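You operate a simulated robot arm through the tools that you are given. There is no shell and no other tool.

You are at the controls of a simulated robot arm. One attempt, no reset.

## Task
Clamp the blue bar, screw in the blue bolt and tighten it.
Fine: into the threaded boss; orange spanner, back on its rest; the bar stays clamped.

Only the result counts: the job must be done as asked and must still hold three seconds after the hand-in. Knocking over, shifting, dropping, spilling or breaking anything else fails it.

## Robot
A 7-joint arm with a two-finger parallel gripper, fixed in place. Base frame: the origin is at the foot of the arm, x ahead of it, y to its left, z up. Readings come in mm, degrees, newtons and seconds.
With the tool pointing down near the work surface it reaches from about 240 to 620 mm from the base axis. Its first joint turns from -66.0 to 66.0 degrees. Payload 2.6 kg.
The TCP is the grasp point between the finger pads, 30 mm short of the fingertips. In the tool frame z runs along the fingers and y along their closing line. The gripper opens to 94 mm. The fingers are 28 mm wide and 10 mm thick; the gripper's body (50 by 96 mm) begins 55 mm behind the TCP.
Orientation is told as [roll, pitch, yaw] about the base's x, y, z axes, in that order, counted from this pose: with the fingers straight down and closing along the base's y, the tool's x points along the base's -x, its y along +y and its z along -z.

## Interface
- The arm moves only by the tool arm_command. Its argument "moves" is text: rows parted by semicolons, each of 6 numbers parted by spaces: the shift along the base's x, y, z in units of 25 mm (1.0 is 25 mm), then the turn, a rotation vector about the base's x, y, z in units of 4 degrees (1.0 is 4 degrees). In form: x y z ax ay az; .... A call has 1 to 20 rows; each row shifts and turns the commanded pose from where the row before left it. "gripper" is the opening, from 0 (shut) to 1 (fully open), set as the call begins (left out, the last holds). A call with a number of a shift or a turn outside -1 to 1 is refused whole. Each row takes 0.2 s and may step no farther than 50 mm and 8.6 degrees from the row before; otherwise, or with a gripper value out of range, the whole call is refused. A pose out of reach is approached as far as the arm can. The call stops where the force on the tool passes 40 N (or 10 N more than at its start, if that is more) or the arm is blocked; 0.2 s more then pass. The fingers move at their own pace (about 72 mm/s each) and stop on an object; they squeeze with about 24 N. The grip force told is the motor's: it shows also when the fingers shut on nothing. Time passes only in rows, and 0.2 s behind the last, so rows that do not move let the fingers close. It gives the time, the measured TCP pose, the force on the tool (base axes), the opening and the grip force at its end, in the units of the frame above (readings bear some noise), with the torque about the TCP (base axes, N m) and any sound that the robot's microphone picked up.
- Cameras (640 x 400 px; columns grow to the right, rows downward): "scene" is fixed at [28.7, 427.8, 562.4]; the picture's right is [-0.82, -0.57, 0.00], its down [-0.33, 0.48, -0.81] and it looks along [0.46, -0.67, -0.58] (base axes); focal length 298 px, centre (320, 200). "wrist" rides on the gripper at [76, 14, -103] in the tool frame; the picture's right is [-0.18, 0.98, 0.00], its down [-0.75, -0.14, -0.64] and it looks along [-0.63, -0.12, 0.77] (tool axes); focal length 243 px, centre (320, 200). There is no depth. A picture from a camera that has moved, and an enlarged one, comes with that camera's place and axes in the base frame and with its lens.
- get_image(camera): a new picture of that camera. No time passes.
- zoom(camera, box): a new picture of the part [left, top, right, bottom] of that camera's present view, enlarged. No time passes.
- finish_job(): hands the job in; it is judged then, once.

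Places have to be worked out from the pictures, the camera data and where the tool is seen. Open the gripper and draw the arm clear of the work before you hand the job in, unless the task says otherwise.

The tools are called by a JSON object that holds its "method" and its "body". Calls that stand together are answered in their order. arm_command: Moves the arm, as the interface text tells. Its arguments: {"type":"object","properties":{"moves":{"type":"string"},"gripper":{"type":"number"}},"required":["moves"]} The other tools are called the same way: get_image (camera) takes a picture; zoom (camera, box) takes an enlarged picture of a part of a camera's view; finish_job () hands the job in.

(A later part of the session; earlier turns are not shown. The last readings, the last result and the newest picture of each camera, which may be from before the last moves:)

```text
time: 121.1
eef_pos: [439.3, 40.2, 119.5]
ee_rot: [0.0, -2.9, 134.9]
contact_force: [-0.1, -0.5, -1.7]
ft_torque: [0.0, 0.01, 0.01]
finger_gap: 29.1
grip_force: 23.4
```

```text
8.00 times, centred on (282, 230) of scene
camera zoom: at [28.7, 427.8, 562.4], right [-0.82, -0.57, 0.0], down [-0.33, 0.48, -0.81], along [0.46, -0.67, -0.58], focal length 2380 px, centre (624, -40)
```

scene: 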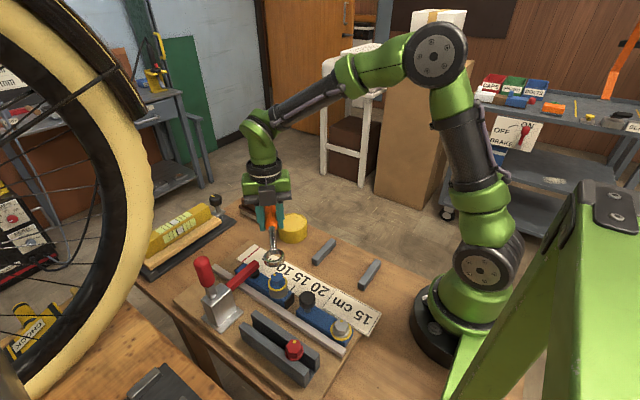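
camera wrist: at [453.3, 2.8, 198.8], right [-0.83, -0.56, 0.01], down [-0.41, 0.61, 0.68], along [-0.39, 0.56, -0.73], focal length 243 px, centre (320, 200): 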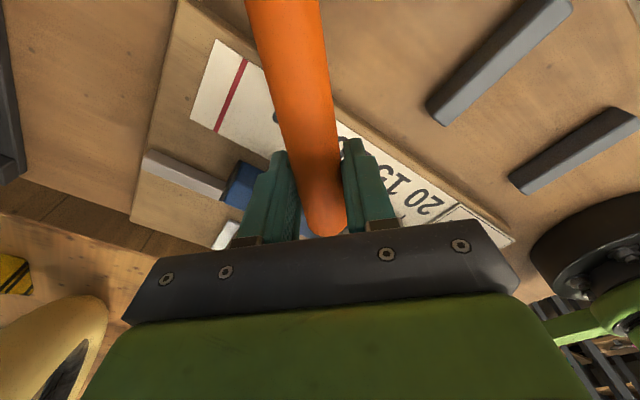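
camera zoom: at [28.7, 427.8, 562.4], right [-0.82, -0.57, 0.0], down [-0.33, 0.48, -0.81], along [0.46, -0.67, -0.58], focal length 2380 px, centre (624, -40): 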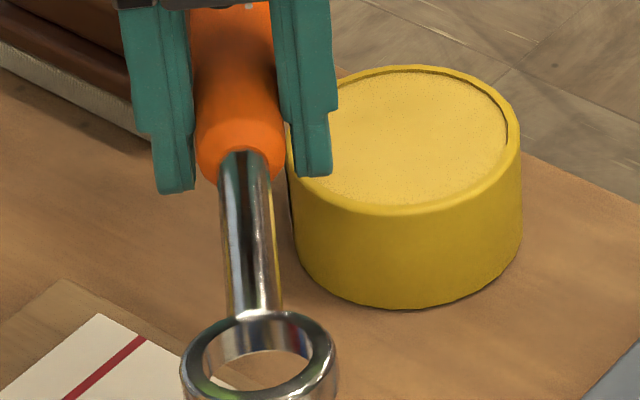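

The ring is about 6° nose-up (my 3° "levelling" was wrong — the spanner lies level on its rests — plus ~2.7° slip). I rotate it nose-down by 5.9°, bring it back over the bolt by about (-33.5,+33.5) mm, staying above the head, and look again.

{"method": "arm_command", "body": {"moves": "0 0 0.2 -0.52 -0.52 0; 0 0 0.2 -0.52 -0.52 0; -0.335 0.335 0 0 0 0; -0.335 0.335 0 0 0 0; -0.335 0.335 0 0 0 0; -0.335 0.335 0 0 0 0; 0 0 0 0 0 0"}}

{"method": "zoom", "body": {"camera": "scene", "box": [257, 253.5, 297, 278.5]}}

```text
time: 122.7
eef_pos: [404.6, 74.2, 129.6]
ee_rot: [-0.1, 3.0, 135.0]
contact_force: [-0.9, 1.0, -1.6]
ft_torque: [0.03, 0.0, -0.01]
finger_gap: 29.1
grip_force: 24.2
```

```text
16.00 times, centred on (277, 266) of scene
camera zoom: at [28.7, 427.8, 562.4], right [-0.82, -0.57, 0.0], down [-0.33, 0.48, -0.81], along [0.46, -0.67, -0.58], focal length 4761 px, centre (1008, -856)
```

zoom: 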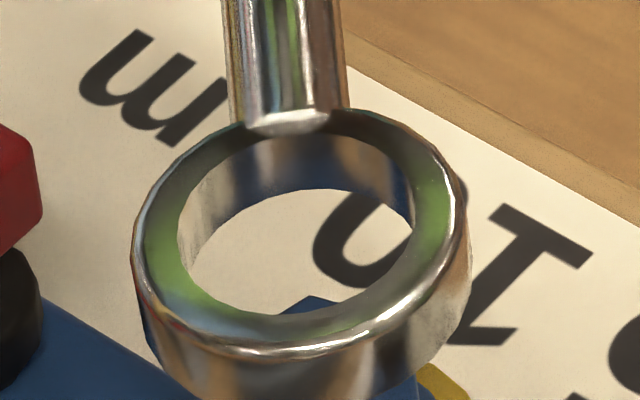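

The ring is now level and within about 0.7 mm of concentric. I apply the small correction and lower it to about 1–2 mm above the head.

{"method": "arm_command", "body": {"moves": "-0.024 0.006 -0.2 0 0 0; 0 0 -0.2 0 0 0; 0 0 -0.16 0 0 0; 0 0 -0.08 0 0 0; 0 0 0 0 0 0"}}

{"method": "zoom", "body": {"camera": "scene", "box": [257, 259.5, 297, 284.5]}}

```text
time: 123.9
eef_pos: [404.3, 73.5, 113.0]
ee_rot: [-0.1, 3.0, 135.0]
contact_force: [0.2, 0.1, -1.9]
ft_torque: [0.04, 0.0, 0.01]
finger_gap: 29.1
grip_force: 24.1
```

```text
16.00 times, centred on (277, 272) of scene
camera zoom: at [28.7, 427.8, 562.4], right [-0.82, -0.57, 0.0], down [-0.33, 0.48, -0.81], along [0.46, -0.67, -0.58], focal length 4761 px, centre (1008, -952)
```

zoom: 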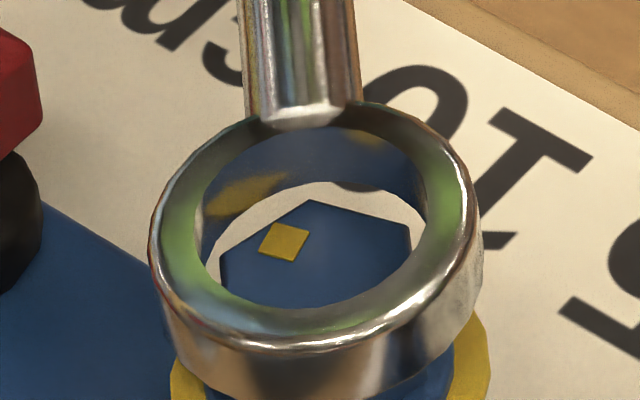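

By measurement the ring is now concentric to within a few tenths. I lower slowly in 0.75 mm rows watching for contact.

{"method": "arm_command", "body": {"moves": "0 0 -0.03 0 0 0; 0 0 -0.03 0 0 0; 0 0 -0.03 0 0 0; 0 0 -0.03 0 0 0; 0 0 0 0 0 0"}}

{"method": "zoom", "body": {"camera": "scene", "box": [257, 259.5, 297, 284.5]}}

```text
time: 125.1
eef_pos: [405.1, 72.6, 109.1]
ee_rot: [0.0, 3.0, 135.0]
contact_force: [1.6, -1.4, 4.2]
ft_torque: [0.5, 0.51, 0.0]
finger_gap: 29.3
grip_force: 23.6
```

```text
16.00 times, centred on (277, 272) of scene
camera zoom: at [28.7, 427.8, 562.4], right [-0.82, -0.57, 0.0], down [-0.33, 0.48, -0.81], along [0.46, -0.67, -0.58], focal length 4761 px, centre (1008, -952)
```

zoom: 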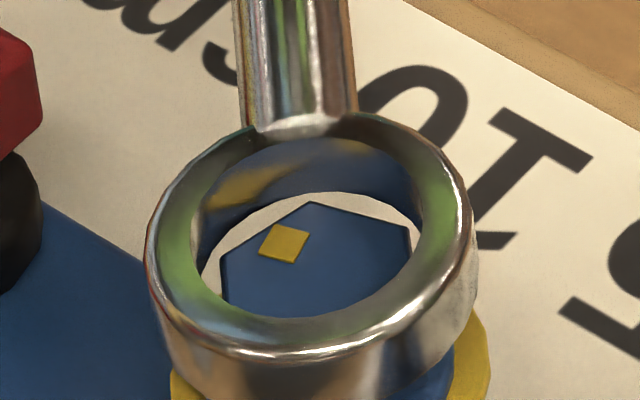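

It rests on the head top again (≈6 N) though concentric by sight, so the bore probably needs the right angle. Keeping light pressure, I swing the spanner clockwise about the bolt axis in small steps, watching for it to drop.

{"method": "arm_command", "body": {"moves": "-0.2317 -0.2161 0 0 0 -1; -0.2464 -0.1993 0 0 0 -1; 0 0 0 0 0 0"}}

{"method": "zoom", "body": {"camera": "scene", "box": [257, 259.5, 297, 284.5]}}

```text
time: 125.9
eef_pos: [391.9, 64.1, 109.6]
ee_rot: [0.0, 2.9, 127.0]
contact_force: [2.3, 1.5, 0.9]
ft_torque: [0.34, 0.15, -0.31]
finger_gap: 29.1
grip_force: 23.8
```

```text
16.00 times, centred on (277, 272) of scene
camera zoom: at [28.7, 427.8, 562.4], right [-0.82, -0.57, 0.0], down [-0.33, 0.48, -0.81], along [0.46, -0.67, -0.58], focal length 4761 px, centre (1008, -952)
```

zoom: 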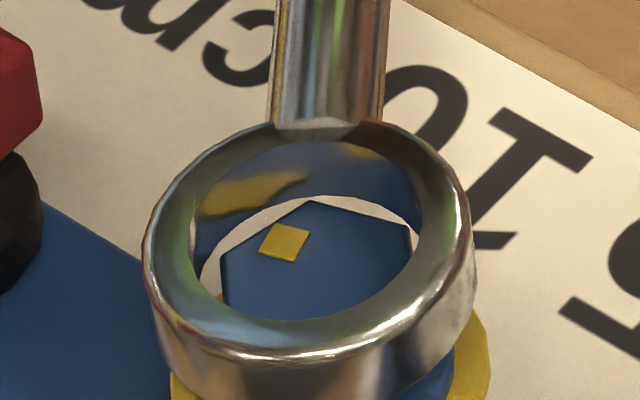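

Now there is a resisting torque of 0.31 N·m and lighter vertical contact: the bore may be catching the hex. I press down a little more and see if it sinks.

{"method": "arm_command", "body": {"moves": "0 0 -0.03 0 0 0; 0 0 -0.03 0 0 0; 0 0 -0.03 0 0 0; 0 0 0 0 0 0"}}

{"method": "zoom", "body": {"camera": "scene", "box": [257, 259.5, 297, 284.5]}}

```text
time: 126.9
eef_pos: [391.4, 63.7, 107.1]
ee_rot: [0.1, 3.0, 127.0]
contact_force: [2.1, -0.1, 4.6]
ft_torque: [0.56, 0.46, -0.18]
finger_gap: 29.2
grip_force: 23.9
```

```text
16.00 times, centred on (277, 272) of scene
camera zoom: at [28.7, 427.8, 562.4], right [-0.82, -0.57, 0.0], down [-0.33, 0.48, -0.81], along [0.46, -0.67, -0.58], focal length 4761 px, centre (1008, -952)
```

zoom: 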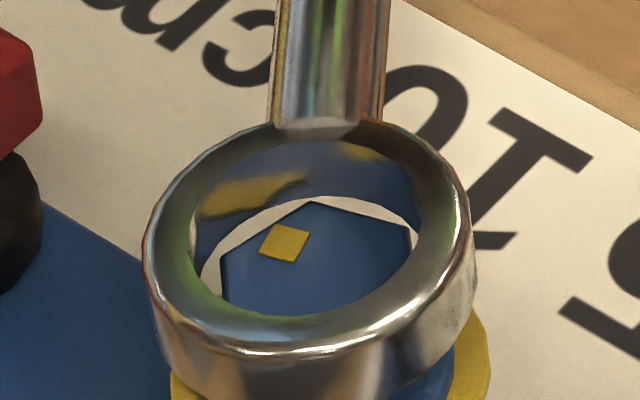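

It still sits on top. By sight the round-looking bore clears the corners by ~0.9 mm, so the true bore must be angular. I relieve the pressure, trim the tilt, and continue the clockwise sweep toward where flats would line up (about -72°).

{"method": "arm_command", "body": {"moves": "0 0 0.14 -0.3 -0.226 0; 0 0 0 0 0 0; -0.2596 -0.1820 0 0 0 -1; -0.2715 -0.1630 0 0 0 -1; 0 0 0 0 0 0"}}

{"method": "arm_command", "body": {"moves": "-0.2824 -0.1439 0 0 0 -1; -0.2915 -0.1239 0 0 0 -1; 0 0 0 0 0 0"}}

{"method": "zoom", "body": {"camera": "scene", "box": [257, 259.5, 297, 284.5]}}

```text
time: 128.1
eef_pos: [379.3, 54.8, 110.8]
ee_rot: [0.0, 4.5, 118.9]
contact_force: [-0.2, 0.2, -3.0]
ft_torque: [0.02, -0.03, -0.03]
finger_gap: 29.3
grip_force: 24.0
```

```text
time: 128.9
eef_pos: [365.1, 47.4, 109.5]
ee_rot: [0.0, 4.5, 110.9]
contact_force: [-0.1, -0.4, -1.1]
ft_torque: [0.01, 0.04, 0.0]
finger_gap: 29.5
grip_force: 24.1
```

```text
16.00 times, centred on (277, 272) of scene
camera zoom: at [28.7, 427.8, 562.4], right [-0.82, -0.57, 0.0], down [-0.33, 0.48, -0.81], along [0.46, -0.67, -0.58], focal length 4761 px, centre (1008, -952)
```

zoom: 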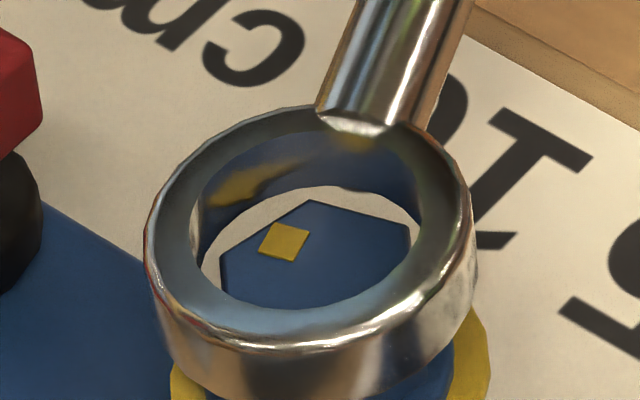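

At -69° it hangs free just above the head. I rotate the last 3.4° to line flats up, nudge for centring, and lower in small steps.

{"method": "arm_command", "body": {"moves": "-0.264 -0.095 0 0 0 -0.84; 0 0 -0.03 0 0 0; 0 0 -0.03 0 0 0; 0 0 -0.03 0 0 0; 0 0 -0.03 0 0 0; 0 0 0 0 0 0"}}

{"method": "zoom", "body": {"camera": "scene", "box": [257, 259.5, 297, 284.5]}}

```text
time: 130.3
eef_pos: [359.0, 44.6, 105.7]
ee_rot: [0.0, 4.4, 107.6]
contact_force: [4.6, -0.9, -1.1]
ft_torque: [0.13, -0.05, -0.38]
finger_gap: 29.1
grip_force: 24.5
```

```text
16.00 times, centred on (277, 272) of scene
camera zoom: at [28.7, 427.8, 562.4], right [-0.82, -0.57, 0.0], down [-0.33, 0.48, -0.81], along [0.46, -0.67, -0.58], focal length 4761 px, centre (1008, -952)
```

zoom: 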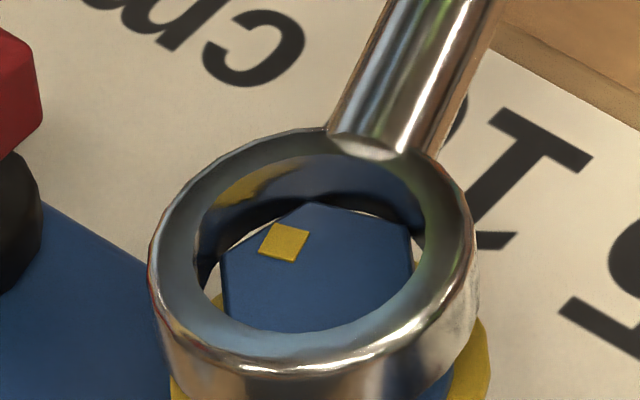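

The ring has dropped over the hex — the head now stands up inside the bore and a resisting torque shows it has engaged. I lower it further toward the flange.

{"method": "arm_command", "body": {"moves": "0.008 0 -0.03 0 0 0; 0 0 -0.03 0 0 0; 0 0 -0.03 0 0 0; 0 0 -0.03 0 0 0; 0 0 0 0 0 0"}}

{"method": "zoom", "body": {"camera": "scene", "box": [257, 259.5, 297, 284.5]}}

```text
time: 131.5
eef_pos: [359.0, 46.0, 103.2]
ee_rot: [0.1, 4.5, 107.6]
contact_force: [1.9, -2.8, -0.6]
ft_torque: [0.17, 0.03, -0.18]
finger_gap: 29.0
grip_force: 23.9
```

```text
16.00 times, centred on (277, 272) of scene
camera zoom: at [28.7, 427.8, 562.4], right [-0.82, -0.57, 0.0], down [-0.33, 0.48, -0.81], along [0.46, -0.67, -0.58], focal length 4761 px, centre (1008, -952)
```

zoom: 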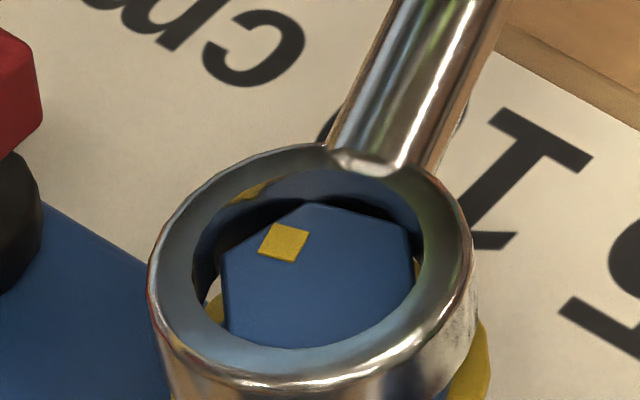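

It continues down with almost no resistance. A few mm more.

{"method": "arm_command", "body": {"moves": "0.004 -0.006 -0.03 0 0 0; 0 0 -0.03 0 0 0; 0 0 -0.03 0 0 0; 0 0 -0.03 0 0 0; 0 0 0 0 0 0"}}

{"method": "zoom", "body": {"camera": "scene", "box": [257, 259.5, 297, 284.5]}}

```text
time: 132.7
eef_pos: [358.2, 46.1, 101.3]
ee_rot: [0.0, 4.6, 107.6]
contact_force: [3.5, -1.5, -0.2]
ft_torque: [0.12, -0.01, -0.36]
finger_gap: 29.3
grip_force: 24.0
```

```text
16.00 times, centred on (277, 272) of scene
camera zoom: at [28.7, 427.8, 562.4], right [-0.82, -0.57, 0.0], down [-0.33, 0.48, -0.81], along [0.46, -0.67, -0.58], focal length 4761 px, centre (1008, -952)
```

zoom: 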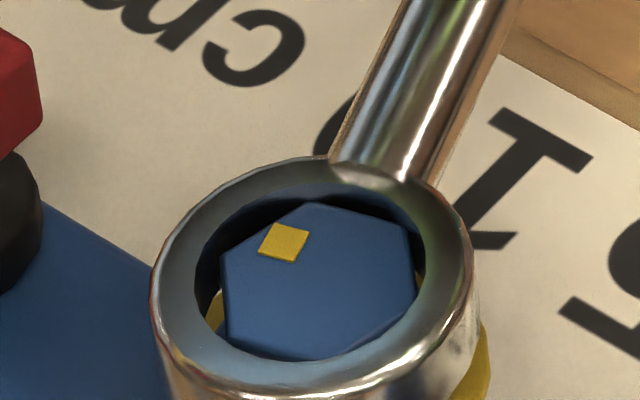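

Almost seated: the whole hex is visible inside the ring. One more small lowering to bring the ring near the flange.

{"method": "arm_command", "body": {"moves": "0.004 -0.004 -0.03 0 0 0; 0 0 -0.03 0 0 0; 0 0 -0.03 0 0 0; 0 0 0 0 0 0"}}

{"method": "zoom", "body": {"camera": "scene", "box": [257, 259.5, 297, 284.5]}}

```text
time: 133.7
eef_pos: [358.9, 45.3, 98.6]
ee_rot: [0.1, 4.5, 107.7]
contact_force: [-0.3, -0.5, -2.5]
ft_torque: [0.0, 0.04, -0.08]
finger_gap: 29.1
grip_force: 24.6
```

```text
16.00 times, centred on (277, 272) of scene
camera zoom: at [28.7, 427.8, 562.4], right [-0.82, -0.57, 0.0], down [-0.33, 0.48, -0.81], along [0.46, -0.67, -0.58], focal length 4761 px, centre (1008, -952)
```

zoom: 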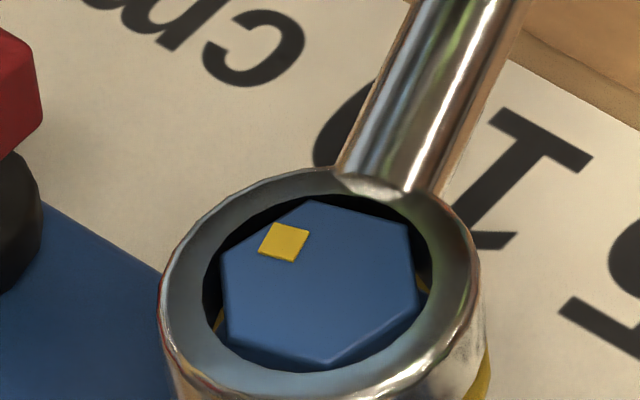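

The ring is fully over the hex with no side load. Now I tighten: clockwise sweep about the bolt axis at 113 mm radius, in short arcs, watching torque and listening.

{"method": "arm_command", "body": {"moves": "-0.3037 -0.0854 0 0 0 -1; -0.3092 -0.0637 0 0 0 -1; 0 0 0 0 0 0"}}

{"method": "zoom", "body": {"camera": "scene", "box": [257, 259.5, 297, 284.5]}}

```text
time: 134.5
eef_pos: [344.9, 40.2, 97.9]
ee_rot: [0.0, 4.5, 99.7]
contact_force: [2.5, -2.0, -2.1]
ft_torque: [0.01, -0.04, -0.26]
finger_gap: 29.0
grip_force: 24.4
```

```text
16.00 times, centred on (277, 272) of scene
camera zoom: at [28.7, 427.8, 562.4], right [-0.82, -0.57, 0.0], down [-0.33, 0.48, -0.81], along [0.46, -0.67, -0.58], focal length 4761 px, centre (1008, -952)
```

zoom: 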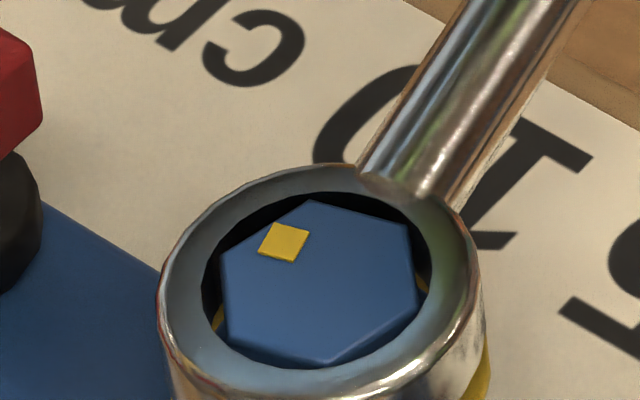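

Bolt not turning yet — taking up play. Continue clockwise.

{"method": "arm_command", "body": {"moves": "-0.3123 -0.0416 0 0 0 -1; -0.3150 -0.0203 0 0 0 -1; 0 0 0 0 0 0"}}

{"method": "zoom", "body": {"camera": "scene", "box": [257, 259.5, 297, 284.5]}}

```text
time: 135.3
eef_pos: [328.6, 38.4, 97.9]
ee_rot: [0.0, 4.5, 91.5]
contact_force: [6.0, -3.3, -3.5]
ft_torque: [-0.27, -0.15, -0.12]
finger_gap: 29.4
grip_force: 24.2
```

```text
16.00 times, centred on (277, 272) of scene
camera zoom: at [28.7, 427.8, 562.4], right [-0.82, -0.57, 0.0], down [-0.33, 0.48, -0.81], along [0.46, -0.67, -0.58], focal length 4761 px, centre (1008, -952)
```

zoom: 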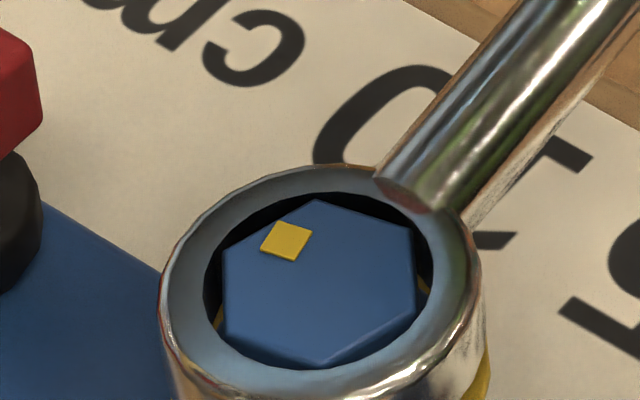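

The hex has begun to turn with the spanner. I continue the clockwise sweep.

{"method": "arm_command", "body": {"moves": "-0.3155 0.0018 0 0 0 -1; -0.3146 0.0240 0 0 0 -1; 0 0 0 0 0 0"}}

{"method": "zoom", "body": {"camera": "scene", "box": [257, 259.5, 297, 284.5]}}

```text
time: 136.1
eef_pos: [312.4, 40.6, 97.1]
ee_rot: [0.0, 4.5, 83.4]
contact_force: [6.6, -5.1, -3.4]
ft_torque: [-0.35, -0.07, -0.28]
finger_gap: 29.5
grip_force: 24.2
```

```text
16.00 times, centred on (277, 272) of scene
camera zoom: at [28.7, 427.8, 562.4], right [-0.82, -0.57, 0.0], down [-0.33, 0.48, -0.81], along [0.46, -0.67, -0.58], focal length 4761 px, centre (1008, -952)
```

zoom: 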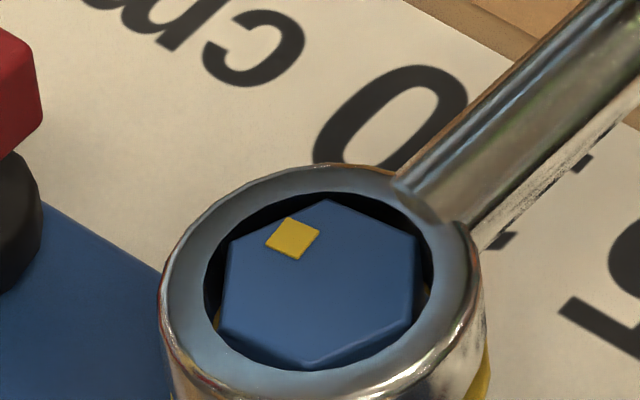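

The mark is turning clockwise with the spanner at about 7–8 N. I continue.

{"method": "arm_command", "body": {"moves": "-0.3123 0.0461 0 0 0 -1; -0.3078 0.0673 0 0 0 -1; -0.3028 0.0886 0 0 0 -1; 0 0 0 0 0 0"}}

{"method": "zoom", "body": {"camera": "scene", "box": [257, 259.5, 297, 284.5]}}

```text
time: 137.1
eef_pos: [289.1, 46.1, 99.1]
ee_rot: [0.0, 4.4, 71.4]
contact_force: [8.2, -8.2, -5.0]
ft_torque: [-0.45, 0.08, -0.2]
finger_gap: 29.2
grip_force: 23.9
```

```text
16.00 times, centred on (277, 272) of scene
camera zoom: at [28.7, 427.8, 562.4], right [-0.82, -0.57, 0.0], down [-0.33, 0.48, -0.81], along [0.46, -0.67, -0.58], focal length 4761 px, centre (1008, -952)
```

zoom: 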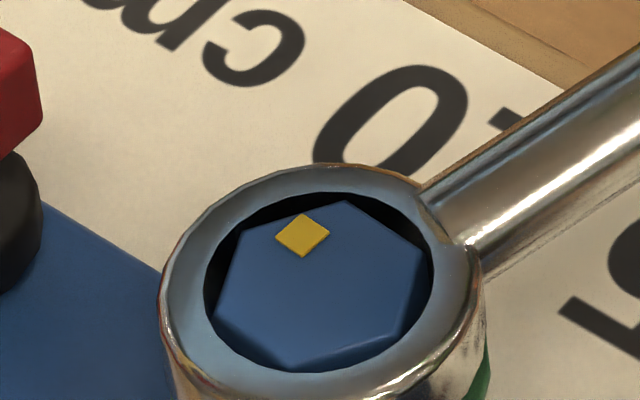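

At the lower right the indicator ring under the flange now looks green instead of yellow. I stop turning and check it.

{"method": "zoom", "body": {"camera": "scene", "box": [250, 255, 310, 300]}}

{"method": "zoom", "body": {"camera": "scene", "box": [260, 270, 300, 295]}}

```text
8.89 times, centred on (280, 278) of scene
camera zoom: at [28.7, 427.8, 562.4], right [-0.82, -0.57, 0.0], down [-0.33, 0.48, -0.81], along [0.46, -0.67, -0.58], focal length 2645 px, centre (676, -489)
```

zoom: 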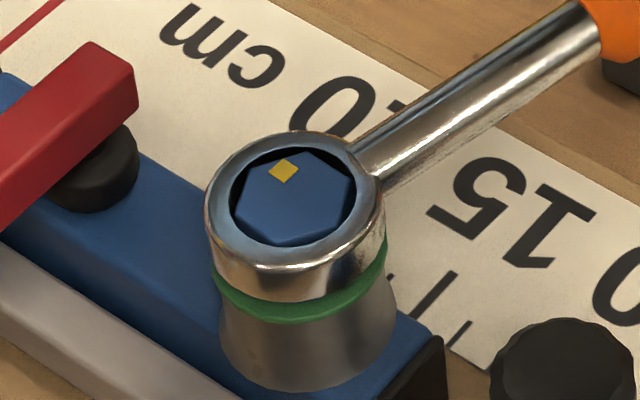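

```text
16.00 times, centred on (280, 282) of scene
camera zoom: at [28.7, 427.8, 562.4], right [-0.82, -0.57, 0.0], down [-0.33, 0.48, -0.81], along [0.46, -0.67, -0.58], focal length 4761 px, centre (960, -1120)
```

zoom: 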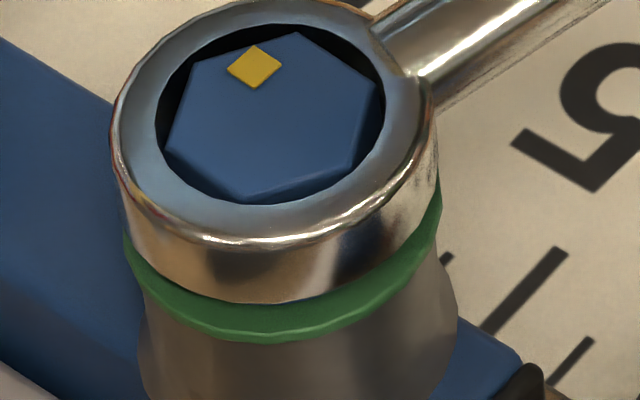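

Green: the bolt is tight, so I stop turning. I unload the spanner by backing off about a degree (well inside its play) and check the forces before lifting it off.

{"method": "arm_command", "body": {"moves": "0.03 -0.02 0.02 0 0 0.2; 0.03 -0.02 0.02 0 0 0.2; 0 0 0 0 0 0"}}

{"method": "zoom", "body": {"camera": "scene", "box": [260, 265, 300, 290]}}

```text
time: 137.9
eef_pos: [290.4, 44.3, 100.1]
ee_rot: [0.0, 4.6, 73.3]
contact_force: [8.7, -9.3, -6.1]
ft_torque: [-0.61, 0.18, -0.52]
finger_gap: 29.2
grip_force: 23.8
```

```text
16.00 times, centred on (280, 278) of scene
camera zoom: at [28.7, 427.8, 562.4], right [-0.82, -0.57, 0.0], down [-0.33, 0.48, -0.81], along [0.46, -0.67, -0.58], focal length 4761 px, centre (960, -1040)
```

zoom: 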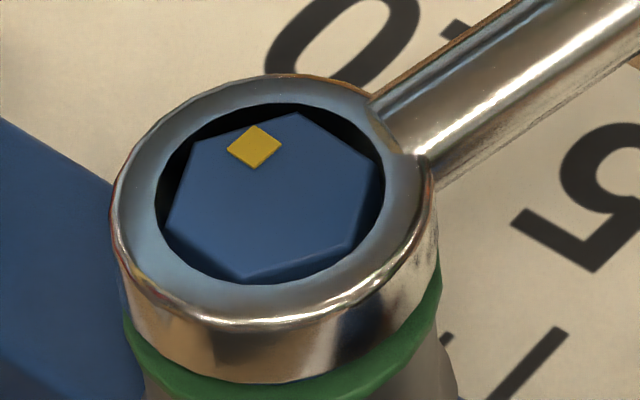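

I under-compensated the pivot; a side load of about 12 N remains toward (+x,-y). I shift that way to relieve it.

{"method": "arm_command", "body": {"moves": "0.03 -0.015 0.01 0 0 0; 0.03 -0.015 0.01 0 0 0; 0 0 0 0 0 0"}}

```text
time: 138.7
eef_pos: [293.0, 44.5, 100.3]
ee_rot: [0.0, 4.5, 73.3]
contact_force: [3.0, -1.6, -3.1]
ft_torque: [-0.09, 0.08, 0.07]
finger_gap: 29.2
grip_force: 24.2
```

Nearly unloaded (3 N). I ease a touch more and lift the ring straight up off the head slowly.

{"method": "arm_command", "body": {"moves": "0.02 -0.012 0.04 0 0 0; 0 0 0.06 0 0 0; 0 0 0.06 0 0 0; 0 0 0.06 0 0 0; 0 0 0 0 0 0"}}

{"method": "zoom", "body": {"camera": "scene", "box": [255, 255, 305, 290]}}

```text
time: 139.9
eef_pos: [293.0, 44.8, 105.3]
ee_rot: [-0.1, 4.4, 73.3]
contact_force: [6.2, 9.4, -8.3]
ft_torque: [-0.38, 0.11, 0.13]
finger_gap: 29.2
grip_force: 24.0
```

```text
11.43 times, centred on (280, 272) of scene
camera zoom: at [28.7, 427.8, 562.4], right [-0.82, -0.57, 0.0], down [-0.33, 0.48, -0.81], along [0.46, -0.67, -0.58], focal length 3401 px, centre (777, -629)
```

zoom: 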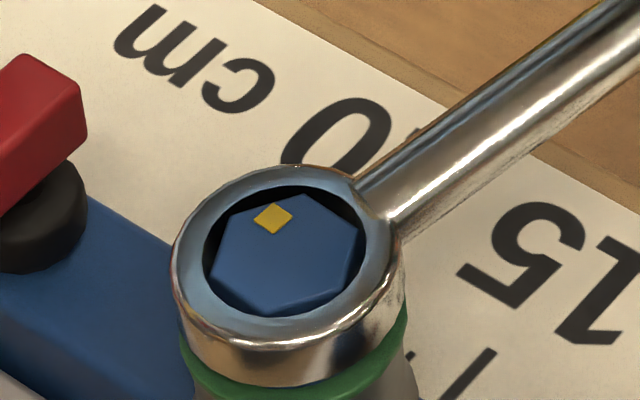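

The ring drags on the head: it is pulled toward the bolt (about 11 N along the handle). I shift inward ~1 mm to free it and continue up.

{"method": "arm_command", "body": {"moves": "0.018 0.036 0 0 0 0; 0 0 0 0 0 0; 0 0 0 0 0 0"}}

{"method": "zoom", "body": {"camera": "scene", "box": [255, 255, 305, 290]}}

```text
time: 140.7
eef_pos: [292.4, 44.0, 104.1]
ee_rot: [0.0, 4.5, 73.2]
contact_force: [-0.3, -4.9, 1.0]
ft_torque: [0.36, -0.09, 0.33]
finger_gap: 29.5
grip_force: 23.9
```

```text
11.43 times, centred on (280, 272) of scene
camera zoom: at [28.7, 427.8, 562.4], right [-0.82, -0.57, 0.0], down [-0.33, 0.48, -0.81], along [0.46, -0.67, -0.58], focal length 3401 px, centre (777, -629)
```

zoom: 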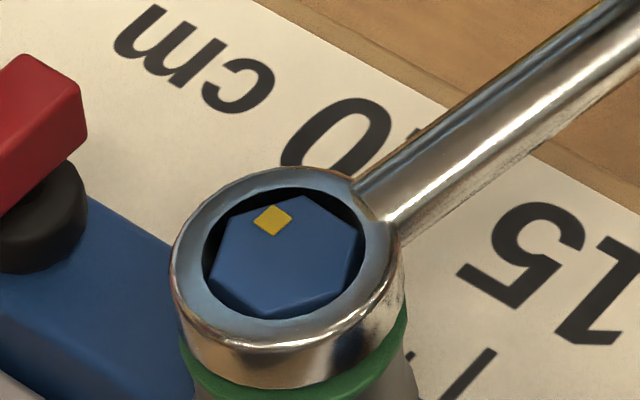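

Slightly over-shifted; I split the difference and lift again gently.

{"method": "arm_command", "body": {"moves": "-0.005 -0.016 0 0 0 0; 0 0 0.04 0 0 0; 0 0 0.04 0 0 0; 0 0 0 0 0 0"}}

{"method": "zoom", "body": {"camera": "scene", "box": [255, 255, 305, 290]}}

```text
time: 141.7
eef_pos: [291.3, 44.9, 107.5]
ee_rot: [0.0, 4.4, 73.2]
contact_force: [6.0, -1.6, -9.6]
ft_torque: [-0.59, 0.15, -0.06]
finger_gap: 29.3
grip_force: 24.1
```

```text
11.43 times, centred on (280, 272) of scene
camera zoom: at [28.7, 427.8, 562.4], right [-0.82, -0.57, 0.0], down [-0.33, 0.48, -0.81], along [0.46, -0.67, -0.58], focal length 3401 px, centre (777, -629)
```

zoom: 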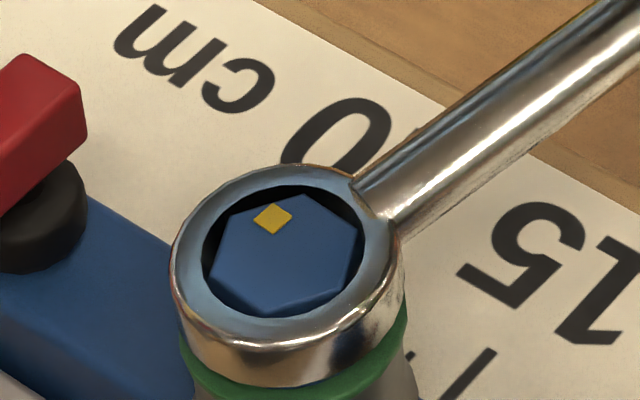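

The ring is still binding on the head (my lifting only tilts the spanner). I lower back level, and rotate further counter-clockwise to the middle of the ring's play to free it.

{"method": "arm_command", "body": {"moves": "0 0 -0.12 0 0 0; 0 0 -0.12 0 0 0; 0.08 -0.02 0 0 0 0.25; 0.076 -0.02 0 0 0 0.25; 0 0 0 0 0 0"}}

{"method": "zoom", "body": {"camera": "scene", "box": [255, 255, 305, 290]}}

```text
time: 142.9
eef_pos: [296.5, 43.3, 101.2]
ee_rot: [0.0, 4.6, 75.3]
contact_force: [-0.3, 0.0, 1.6]
ft_torque: [0.42, -0.07, 0.34]
finger_gap: 29.2
grip_force: 23.8
```

```text
11.43 times, centred on (280, 272) of scene
camera zoom: at [28.7, 427.8, 562.4], right [-0.82, -0.57, 0.0], down [-0.33, 0.48, -0.81], along [0.46, -0.67, -0.58], focal length 3401 px, centre (777, -629)
```

zoom: 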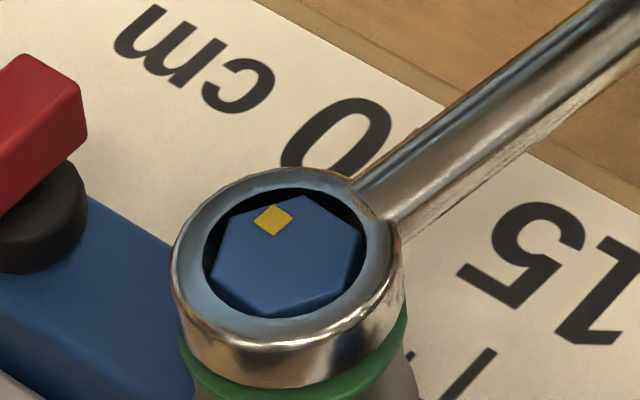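

Side loads are now zero. I rotate another 2° counter-clockwise and lift 3 mm, checking.

{"method": "arm_command", "body": {"moves": "0.077 -0.018 0 0 0 0.25; 0.077 -0.018 0 0 0 0.25; 0 0 0.06 0 0 0; 0 0 0.06 0 0 0; 0 0 0 0 0 0"}}

{"method": "zoom", "body": {"camera": "scene", "box": [255, 255, 305, 290]}}

```text
time: 144.1
eef_pos: [299.7, 42.0, 104.2]
ee_rot: [0.1, 4.5, 77.3]
contact_force: [-0.1, 3.2, -7.8]
ft_torque: [-0.51, 0.15, 0.27]
finger_gap: 29.3
grip_force: 24.3
```

```text
11.43 times, centred on (280, 272) of scene
camera zoom: at [28.7, 427.8, 562.4], right [-0.82, -0.57, 0.0], down [-0.33, 0.48, -0.81], along [0.46, -0.67, -0.58], focal length 3401 px, centre (777, -629)
```

zoom: 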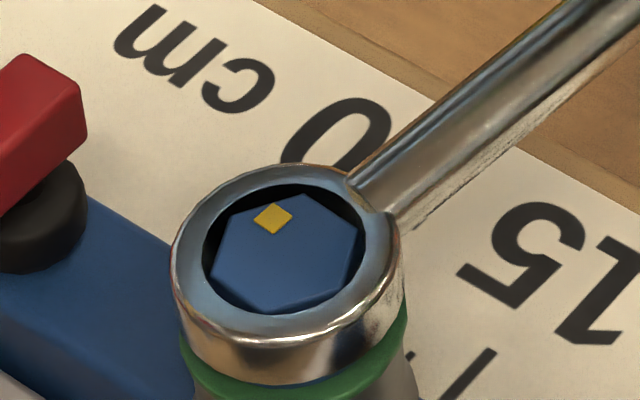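

Comparing angles, the socket has about ±13° of play, so its free mid-position is still ~7.6° further counter-clockwise. I lower level again and swing there before lifting.

{"method": "arm_command", "body": {"moves": "0 0 -0.11 0 0 0; 0.1474 -0.0285 0 0 0 0.475; 0.1474 -0.0262 0 0 0 0.475; 0.1487 -0.0190 0 0 0 0.475; 0.1487 -0.0158 0 0 0 0.475; 0 0 0 0 0 0"}}

{"method": "zoom", "body": {"camera": "scene", "box": [255, 255, 305, 290]}}

```text
time: 145.5
eef_pos: [315.8, 40.4, 102.5]
ee_rot: [0.0, 4.4, 84.9]
contact_force: [0.4, -1.1, -2.3]
ft_torque: [0.02, -0.03, -0.04]
finger_gap: 29.0
grip_force: 24.2
```

```text
11.43 times, centred on (280, 272) of scene
camera zoom: at [28.7, 427.8, 562.4], right [-0.82, -0.57, 0.0], down [-0.33, 0.48, -0.81], along [0.46, -0.67, -0.58], focal length 3401 px, centre (777, -629)
```

zoom: 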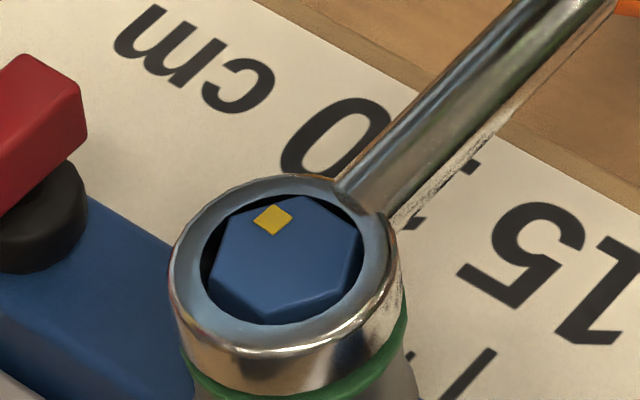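

All contact forces are zero now and the indicator stays green. I lift the ring slowly off the head.

{"method": "arm_command", "body": {"moves": "0 0 0.05 0 0 0; 0 0 0.05 0 0 0; 0 0 0.06 0 0 0; 0 0 0.06 0 0 0; 0 0 0 0 0 0"}}

{"method": "zoom", "body": {"camera": "scene", "box": [255, 255, 305, 290]}}

```text
time: 146.7
eef_pos: [315.3, 41.0, 107.2]
ee_rot: [0.0, 4.4, 84.9]
contact_force: [0.2, -0.7, -2.7]
ft_torque: [0.03, 0.05, 0.01]
finger_gap: 29.2
grip_force: 24.0
```

```text
11.43 times, centred on (280, 272) of scene
camera zoom: at [28.7, 427.8, 562.4], right [-0.82, -0.57, 0.0], down [-0.33, 0.48, -0.81], along [0.46, -0.67, -0.58], focal length 3401 px, centre (777, -629)
```

zoom: 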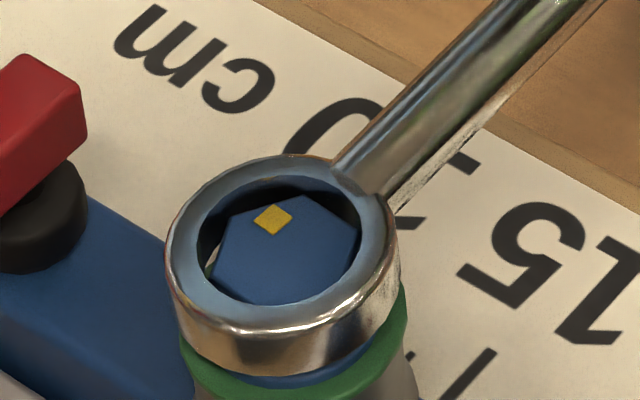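

The ring is rising freely. I continue lifting until it is well clear of the head.

{"method": "arm_command", "body": {"moves": "0 0 0.08 0 0 0; 0 0 0.1 0 0 0; 0 0 0.12 0 0 0; 0 0 0.2 0 0 0; 0 0 0.3 0 0 0; 0 0 0.4 0 0 0; 0 0 0.4 0 0 0; 0 0 0 0 0 0"}}

{"method": "zoom", "body": {"camera": "scene", "box": [250, 240, 310, 290]}}

{"method": "get_image", "body": {"camera": "scene"}}

```text
time: 148.5
eef_pos: [316.3, 40.3, 146.6]
ee_rot: [0.0, 4.5, 84.9]
contact_force: [-0.2, 1.0, -1.7]
ft_torque: [0.03, -0.02, 0.01]
finger_gap: 29.5
grip_force: 24.2
```

```text
8.00 times, centred on (280, 265) of scene
camera zoom: at [28.7, 427.8, 562.4], right [-0.82, -0.57, 0.0], down [-0.33, 0.48, -0.81], along [0.46, -0.67, -0.58], focal length 2380 px, centre (640, -320)
```

zoom: 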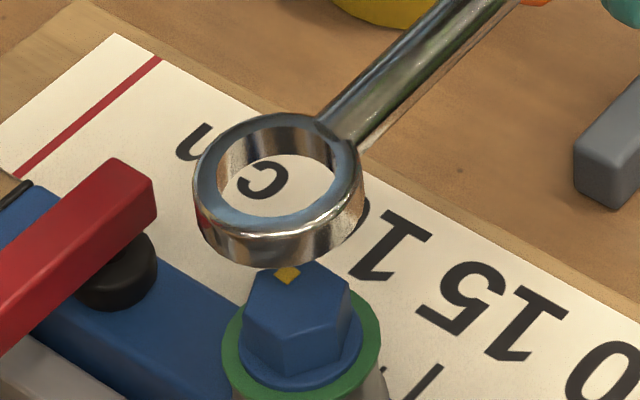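

```text
taken
```

scene: 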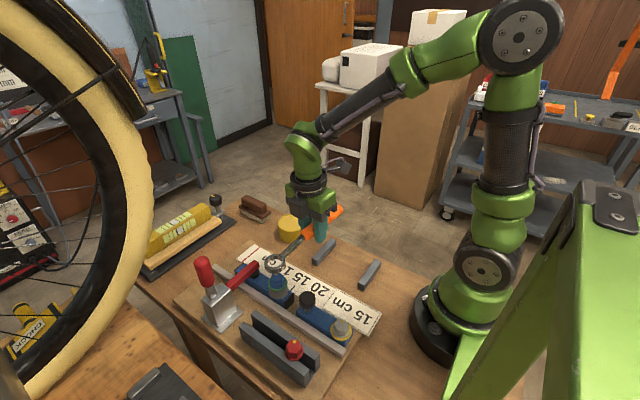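

The bolt is free, green and untouched. Before putting the spanner back, I measure its present tilt from the ring.

{"method": "zoom", "body": {"camera": "scene", "box": [255, 251.5, 295, 276.5]}}

{"method": "zoom", "body": {"camera": "scene", "box": [260, 190, 360, 290]}}

```text
16.00 times, centred on (275, 264) of scene
camera zoom: at [28.7, 427.8, 562.4], right [-0.82, -0.57, 0.0], down [-0.33, 0.48, -0.81], along [0.46, -0.67, -0.58], focal length 4761 px, centre (1040, -824)
```

zoom: 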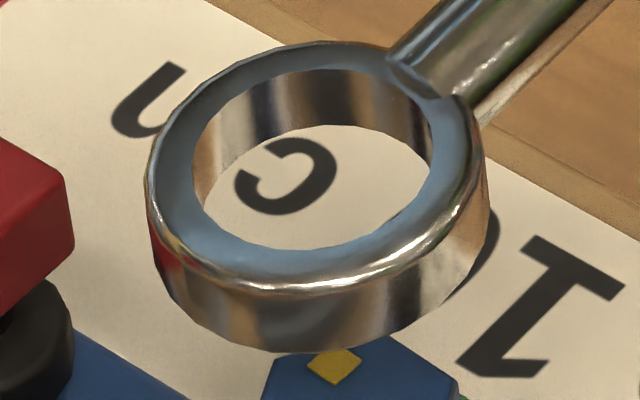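

```text
4.00 times, centred on (310, 240) of scene
camera zoom: at [28.7, 427.8, 562.4], right [-0.82, -0.57, 0.0], down [-0.33, 0.48, -0.81], along [0.46, -0.67, -0.58], focal length 1190 px, centre (360, 40)
```

zoom: 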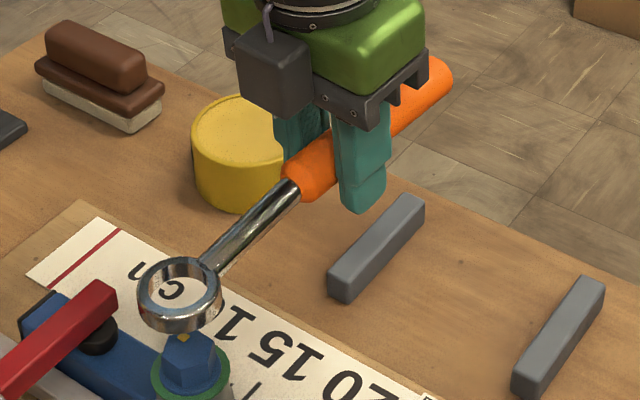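

The spanner is level to about a degree. I swing it back to lie along x above its rests (TCP ≈ (246.5,-27), yaw 0), staying high.

{"method": "arm_command", "body": {"moves": "-0.1308 -0.127 0 0 0 -1; -0.1308 -0.127 0 0 0 -1; -0.1308 -0.127 0 0 0 -1; -0.1308 -0.127 0 0 0 -1; -0.1308 -0.127 0 0 0 -1; -0.1308 -0.127 0 0 0 -1; -0.1308 -0.127 0 0 0 -1; -0.1308 -0.127 0 0 0 -1; -0.1308 -0.127 0 0 0 -1; -0.1308 -0.127 0 0 0 -1; -0.1308 -0.127 0 0 0 -1; -0.1308 -0.127 0 0 0 -1; -0.1308 -0.127 0 0 0 -1; -0.1308 -0.127 0 0 0 -1; -0.1308 -0.127 0 0 0 -1; -0.1308 -0.127 0 0 0 -1; -0.1308 -0.127 0 0 0 -1; -0.1308 -0.127 0 0 0 -1; -0.1308 -0.127 0 0 0 -1; -0.1308 -0.127 0 0 0 -1"}}

{"method": "arm_command", "body": {"moves": "-0.082 -0.08 0 0 0 -0.61; -0.082 -0.08 0 0 0 -0.61; 0 0 0 0 0 0"}}

{"method": "zoom", "body": {"camera": "scene", "box": [270, 180, 420, 290]}}

{"method": "get_image", "body": {"camera": "wrist"}}

```text
time: 152.7
eef_pos: [248.9, -25.3, 145.7]
ee_rot: [-0.1, 4.5, 4.8]
contact_force: [-0.4, -0.7, -2.7]
ft_torque: [-0.02, -0.03, 0.03]
finger_gap: 29.0
grip_force: 23.9
```

```text
time: 153.5
eef_pos: [245.6, -27.5, 146.9]
ee_rot: [0.0, 4.4, -0.2]
contact_force: [-0.1, 0.3, -1.6]
ft_torque: [0.03, -0.02, -0.04]
finger_gap: 29.0
grip_force: 24.1
```

```text
3.64 times, centred on (345, 235) of scene
camera zoom: at [28.7, 427.8, 562.4], right [-0.82, -0.57, 0.0], down [-0.33, 0.48, -0.81], along [0.46, -0.67, -0.58], focal length 1082 px, centre (229, 73)
```

zoom: 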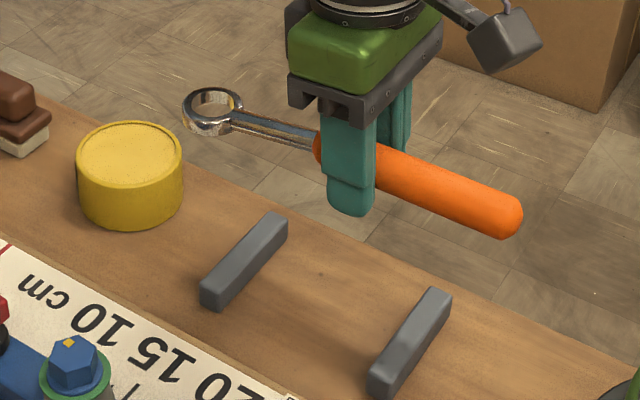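

```text
taken
camera wrist: at [176.5, -14.3, 255.2], right [0.19, 0.98, -0.01], down [0.8, -0.14, 0.58], along [0.57, -0.12, -0.81], focal length 243 px, centre (320, 200)
```

wrist: 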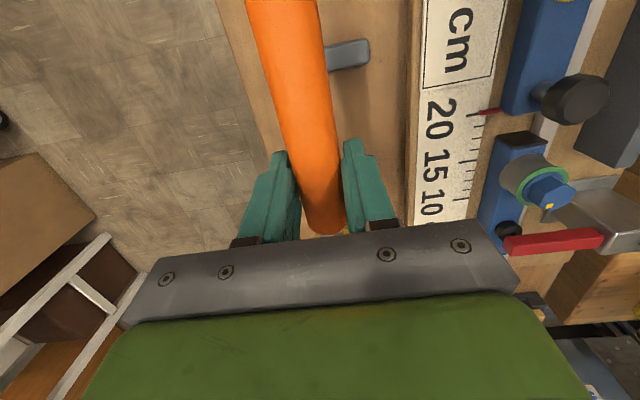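

Compared with the original lift picture the spanner is now about 1.7° nose-down and ~2 mm back along its axis. I trim both and lower toward the rests.

{"method": "arm_command", "body": {"moves": "0.04 0 -0.3 0 -0.4 0; 0.04 0 -0.7 0 0 0; 0 0 -0.8 0 0 0; 0 0 -0.8 0 0 0; 0 0 -0.7 0 0 0; 0 0 -0.4 0 0 0; 0 0 -0.2 0 0 0; 0 0 0 0 0 0"}}

{"method": "zoom", "body": {"camera": "scene", "box": [290, 200, 410, 300]}}

{"method": "get_image", "body": {"camera": "wrist"}}

```text
time: 155.3
eef_pos: [248.3, -28.5, 49.0]
ee_rot: [0.0, 3.0, 0.0]
contact_force: [0.3, -0.2, -2.3]
ft_torque: [0.02, -0.02, 0.04]
finger_gap: 29.3
grip_force: 24.1
```

```text
4.00 times, centred on (350, 250) of scene
camera zoom: at [28.7, 427.8, 562.4], right [-0.82, -0.57, 0.0], down [-0.33, 0.48, -0.81], along [0.46, -0.67, -0.58], focal length 1190 px, centre (200, 0)
```

zoom: 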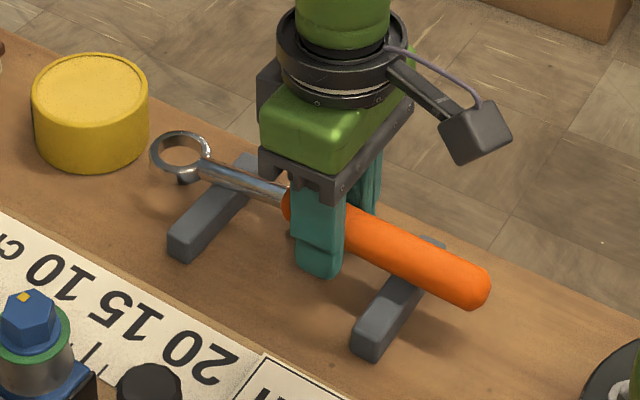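

```text
taken
camera wrist: at [175.7, -14.4, 155.6], right [0.18, 0.98, -0.01], down [0.79, -0.14, 0.6], along [0.59, -0.12, -0.8], focal length 243 px, centre (320, 200)
```

wrist: 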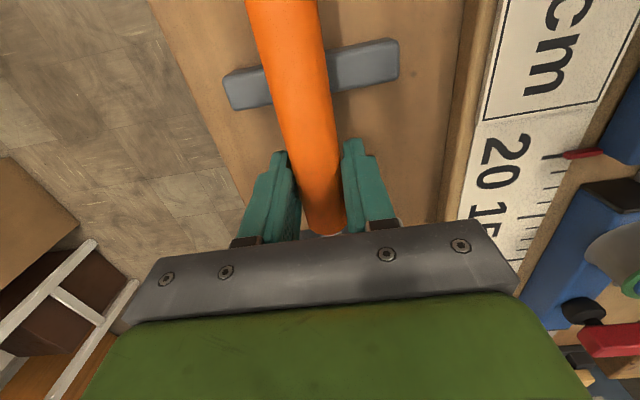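

Matches the original picture, just ~11 mm higher and level. I lower gently until the rests take the weight.

{"method": "arm_command", "body": {"moves": "0 0 -0.1 0 0 0; 0 0 -0.1 0 0 0; 0 0 -0.08 0 0 0; 0 0 -0.04 0 0 0; 0 0 0 0 0 0"}}

{"method": "zoom", "body": {"camera": "scene", "box": [290, 200, 410, 300]}}

```text
time: 156.5
eef_pos: [246.6, -26.8, 41.6]
ee_rot: [0.0, 2.7, 0.0]
contact_force: [-0.8, 0.1, 5.2]
ft_torque: [0.04, -0.7, -0.02]
finger_gap: 29.2
grip_force: 24.3
```

```text
4.00 times, centred on (350, 250) of scene
camera zoom: at [28.7, 427.8, 562.4], right [-0.82, -0.57, 0.0], down [-0.33, 0.48, -0.81], along [0.46, -0.67, -0.58], focal length 1190 px, centre (200, 0)
```

zoom: 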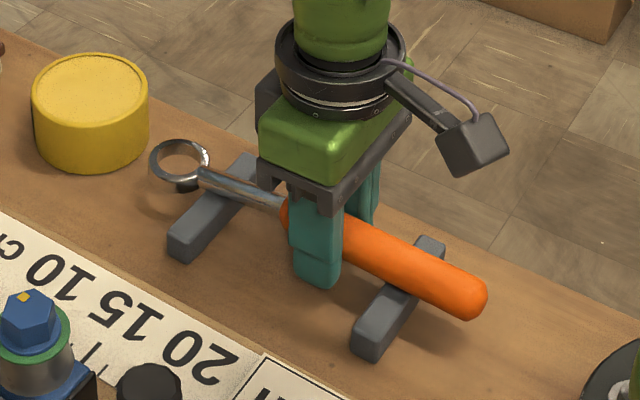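

The shaft touches the front rest first while the grip end is still ~3 mm up. I tip the handle down about 1.3° with a 2 mm lowering so both rests carry it.

{"method": "arm_command", "body": {"moves": "0 0 -0.02 0 -0.17 0; 0 0 -0.03 0 -0.17 0; 0 0 0 0 0 0; 0 0 0 0 0 0"}}

{"method": "zoom", "body": {"camera": "scene", "box": [290, 200, 410, 300]}}

```text
time: 157.5
eef_pos: [247.8, -27.2, 41.2]
ee_rot: [0.0, 1.4, 0.0]
contact_force: [0.2, 0.9, 18.3]
ft_torque: [0.02, -0.05, -0.01]
finger_gap: 29.1
grip_force: 23.7
```

```text
4.00 times, centred on (350, 250) of scene
camera zoom: at [28.7, 427.8, 562.4], right [-0.82, -0.57, 0.0], down [-0.33, 0.48, -0.81], along [0.46, -0.67, -0.58], focal length 1190 px, centre (200, 0)
```

zoom: 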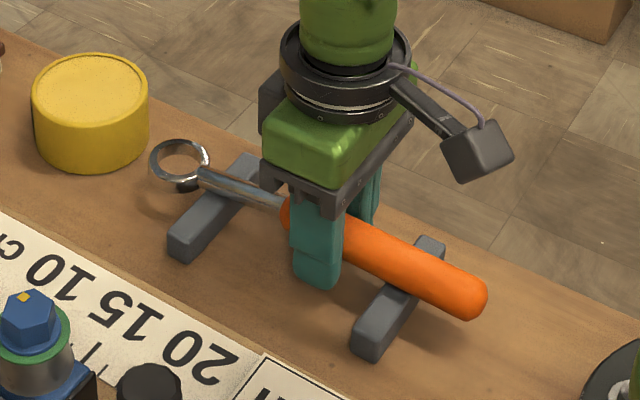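

Both rests now carry it (18 N, no moment). I relieve the press by about 1 mm, then open the gripper.

{"method": "arm_command", "body": {"moves": "0 0 0.04 0 0 0; 0 0 0 0 0 0"}}

{"method": "arm_command", "body": {"moves": "0 0 0 0 0 0; 0 0 0 0 0 0; 0 0 0 0 0 0; 0 0 0 0 0 0", "gripper": 0.55}}

{"method": "zoom", "body": {"camera": "scene", "box": [290, 200, 410, 300]}}

{"method": "get_image", "body": {"camera": "wrist"}}

```text
time: 158.1
eef_pos: [246.3, -27.7, 40.1]
ee_rot: [-0.1, 1.6, 0.0]
contact_force: [1.7, 0.3, -0.6]
ft_torque: [0.0, -0.2, -0.07]
finger_gap: 29.1
grip_force: 24.0
```

```text
time: 159.1
eef_pos: [248.4, -28.5, 41.2]
ee_rot: [0.0, 1.5, -0.1]
contact_force: [-0.2, 0.1, -0.4]
ft_torque: [-0.01, 0.03, 0.01]
finger_gap: 51.9
grip_force: 0.1
```

```text
4.00 times, centred on (350, 250) of scene
camera zoom: at [28.7, 427.8, 562.4], right [-0.82, -0.57, 0.0], down [-0.33, 0.48, -0.81], along [0.46, -0.67, -0.58], focal length 1190 px, centre (200, 0)
```

zoom: 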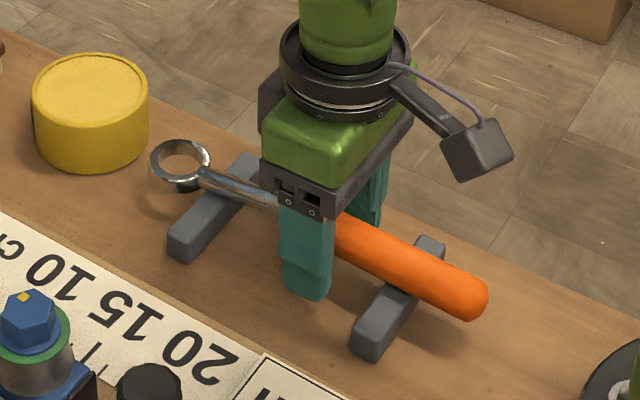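

```text
taken
camera wrist: at [173.3, -13.7, 145.9], right [0.18, 0.98, 0.0], down [0.77, -0.14, 0.62], along [0.61, -0.12, -0.78], focal length 243 px, centre (320, 200)
```

wrist: 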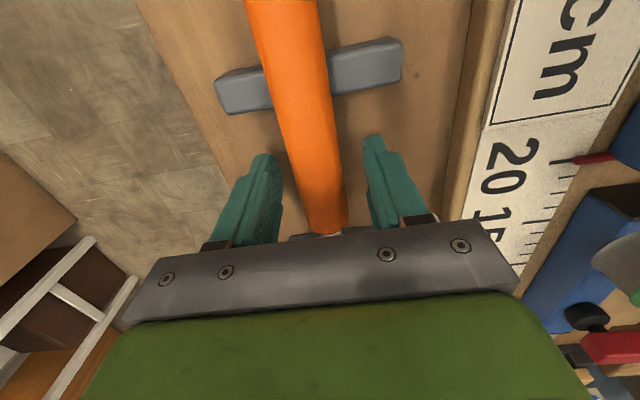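

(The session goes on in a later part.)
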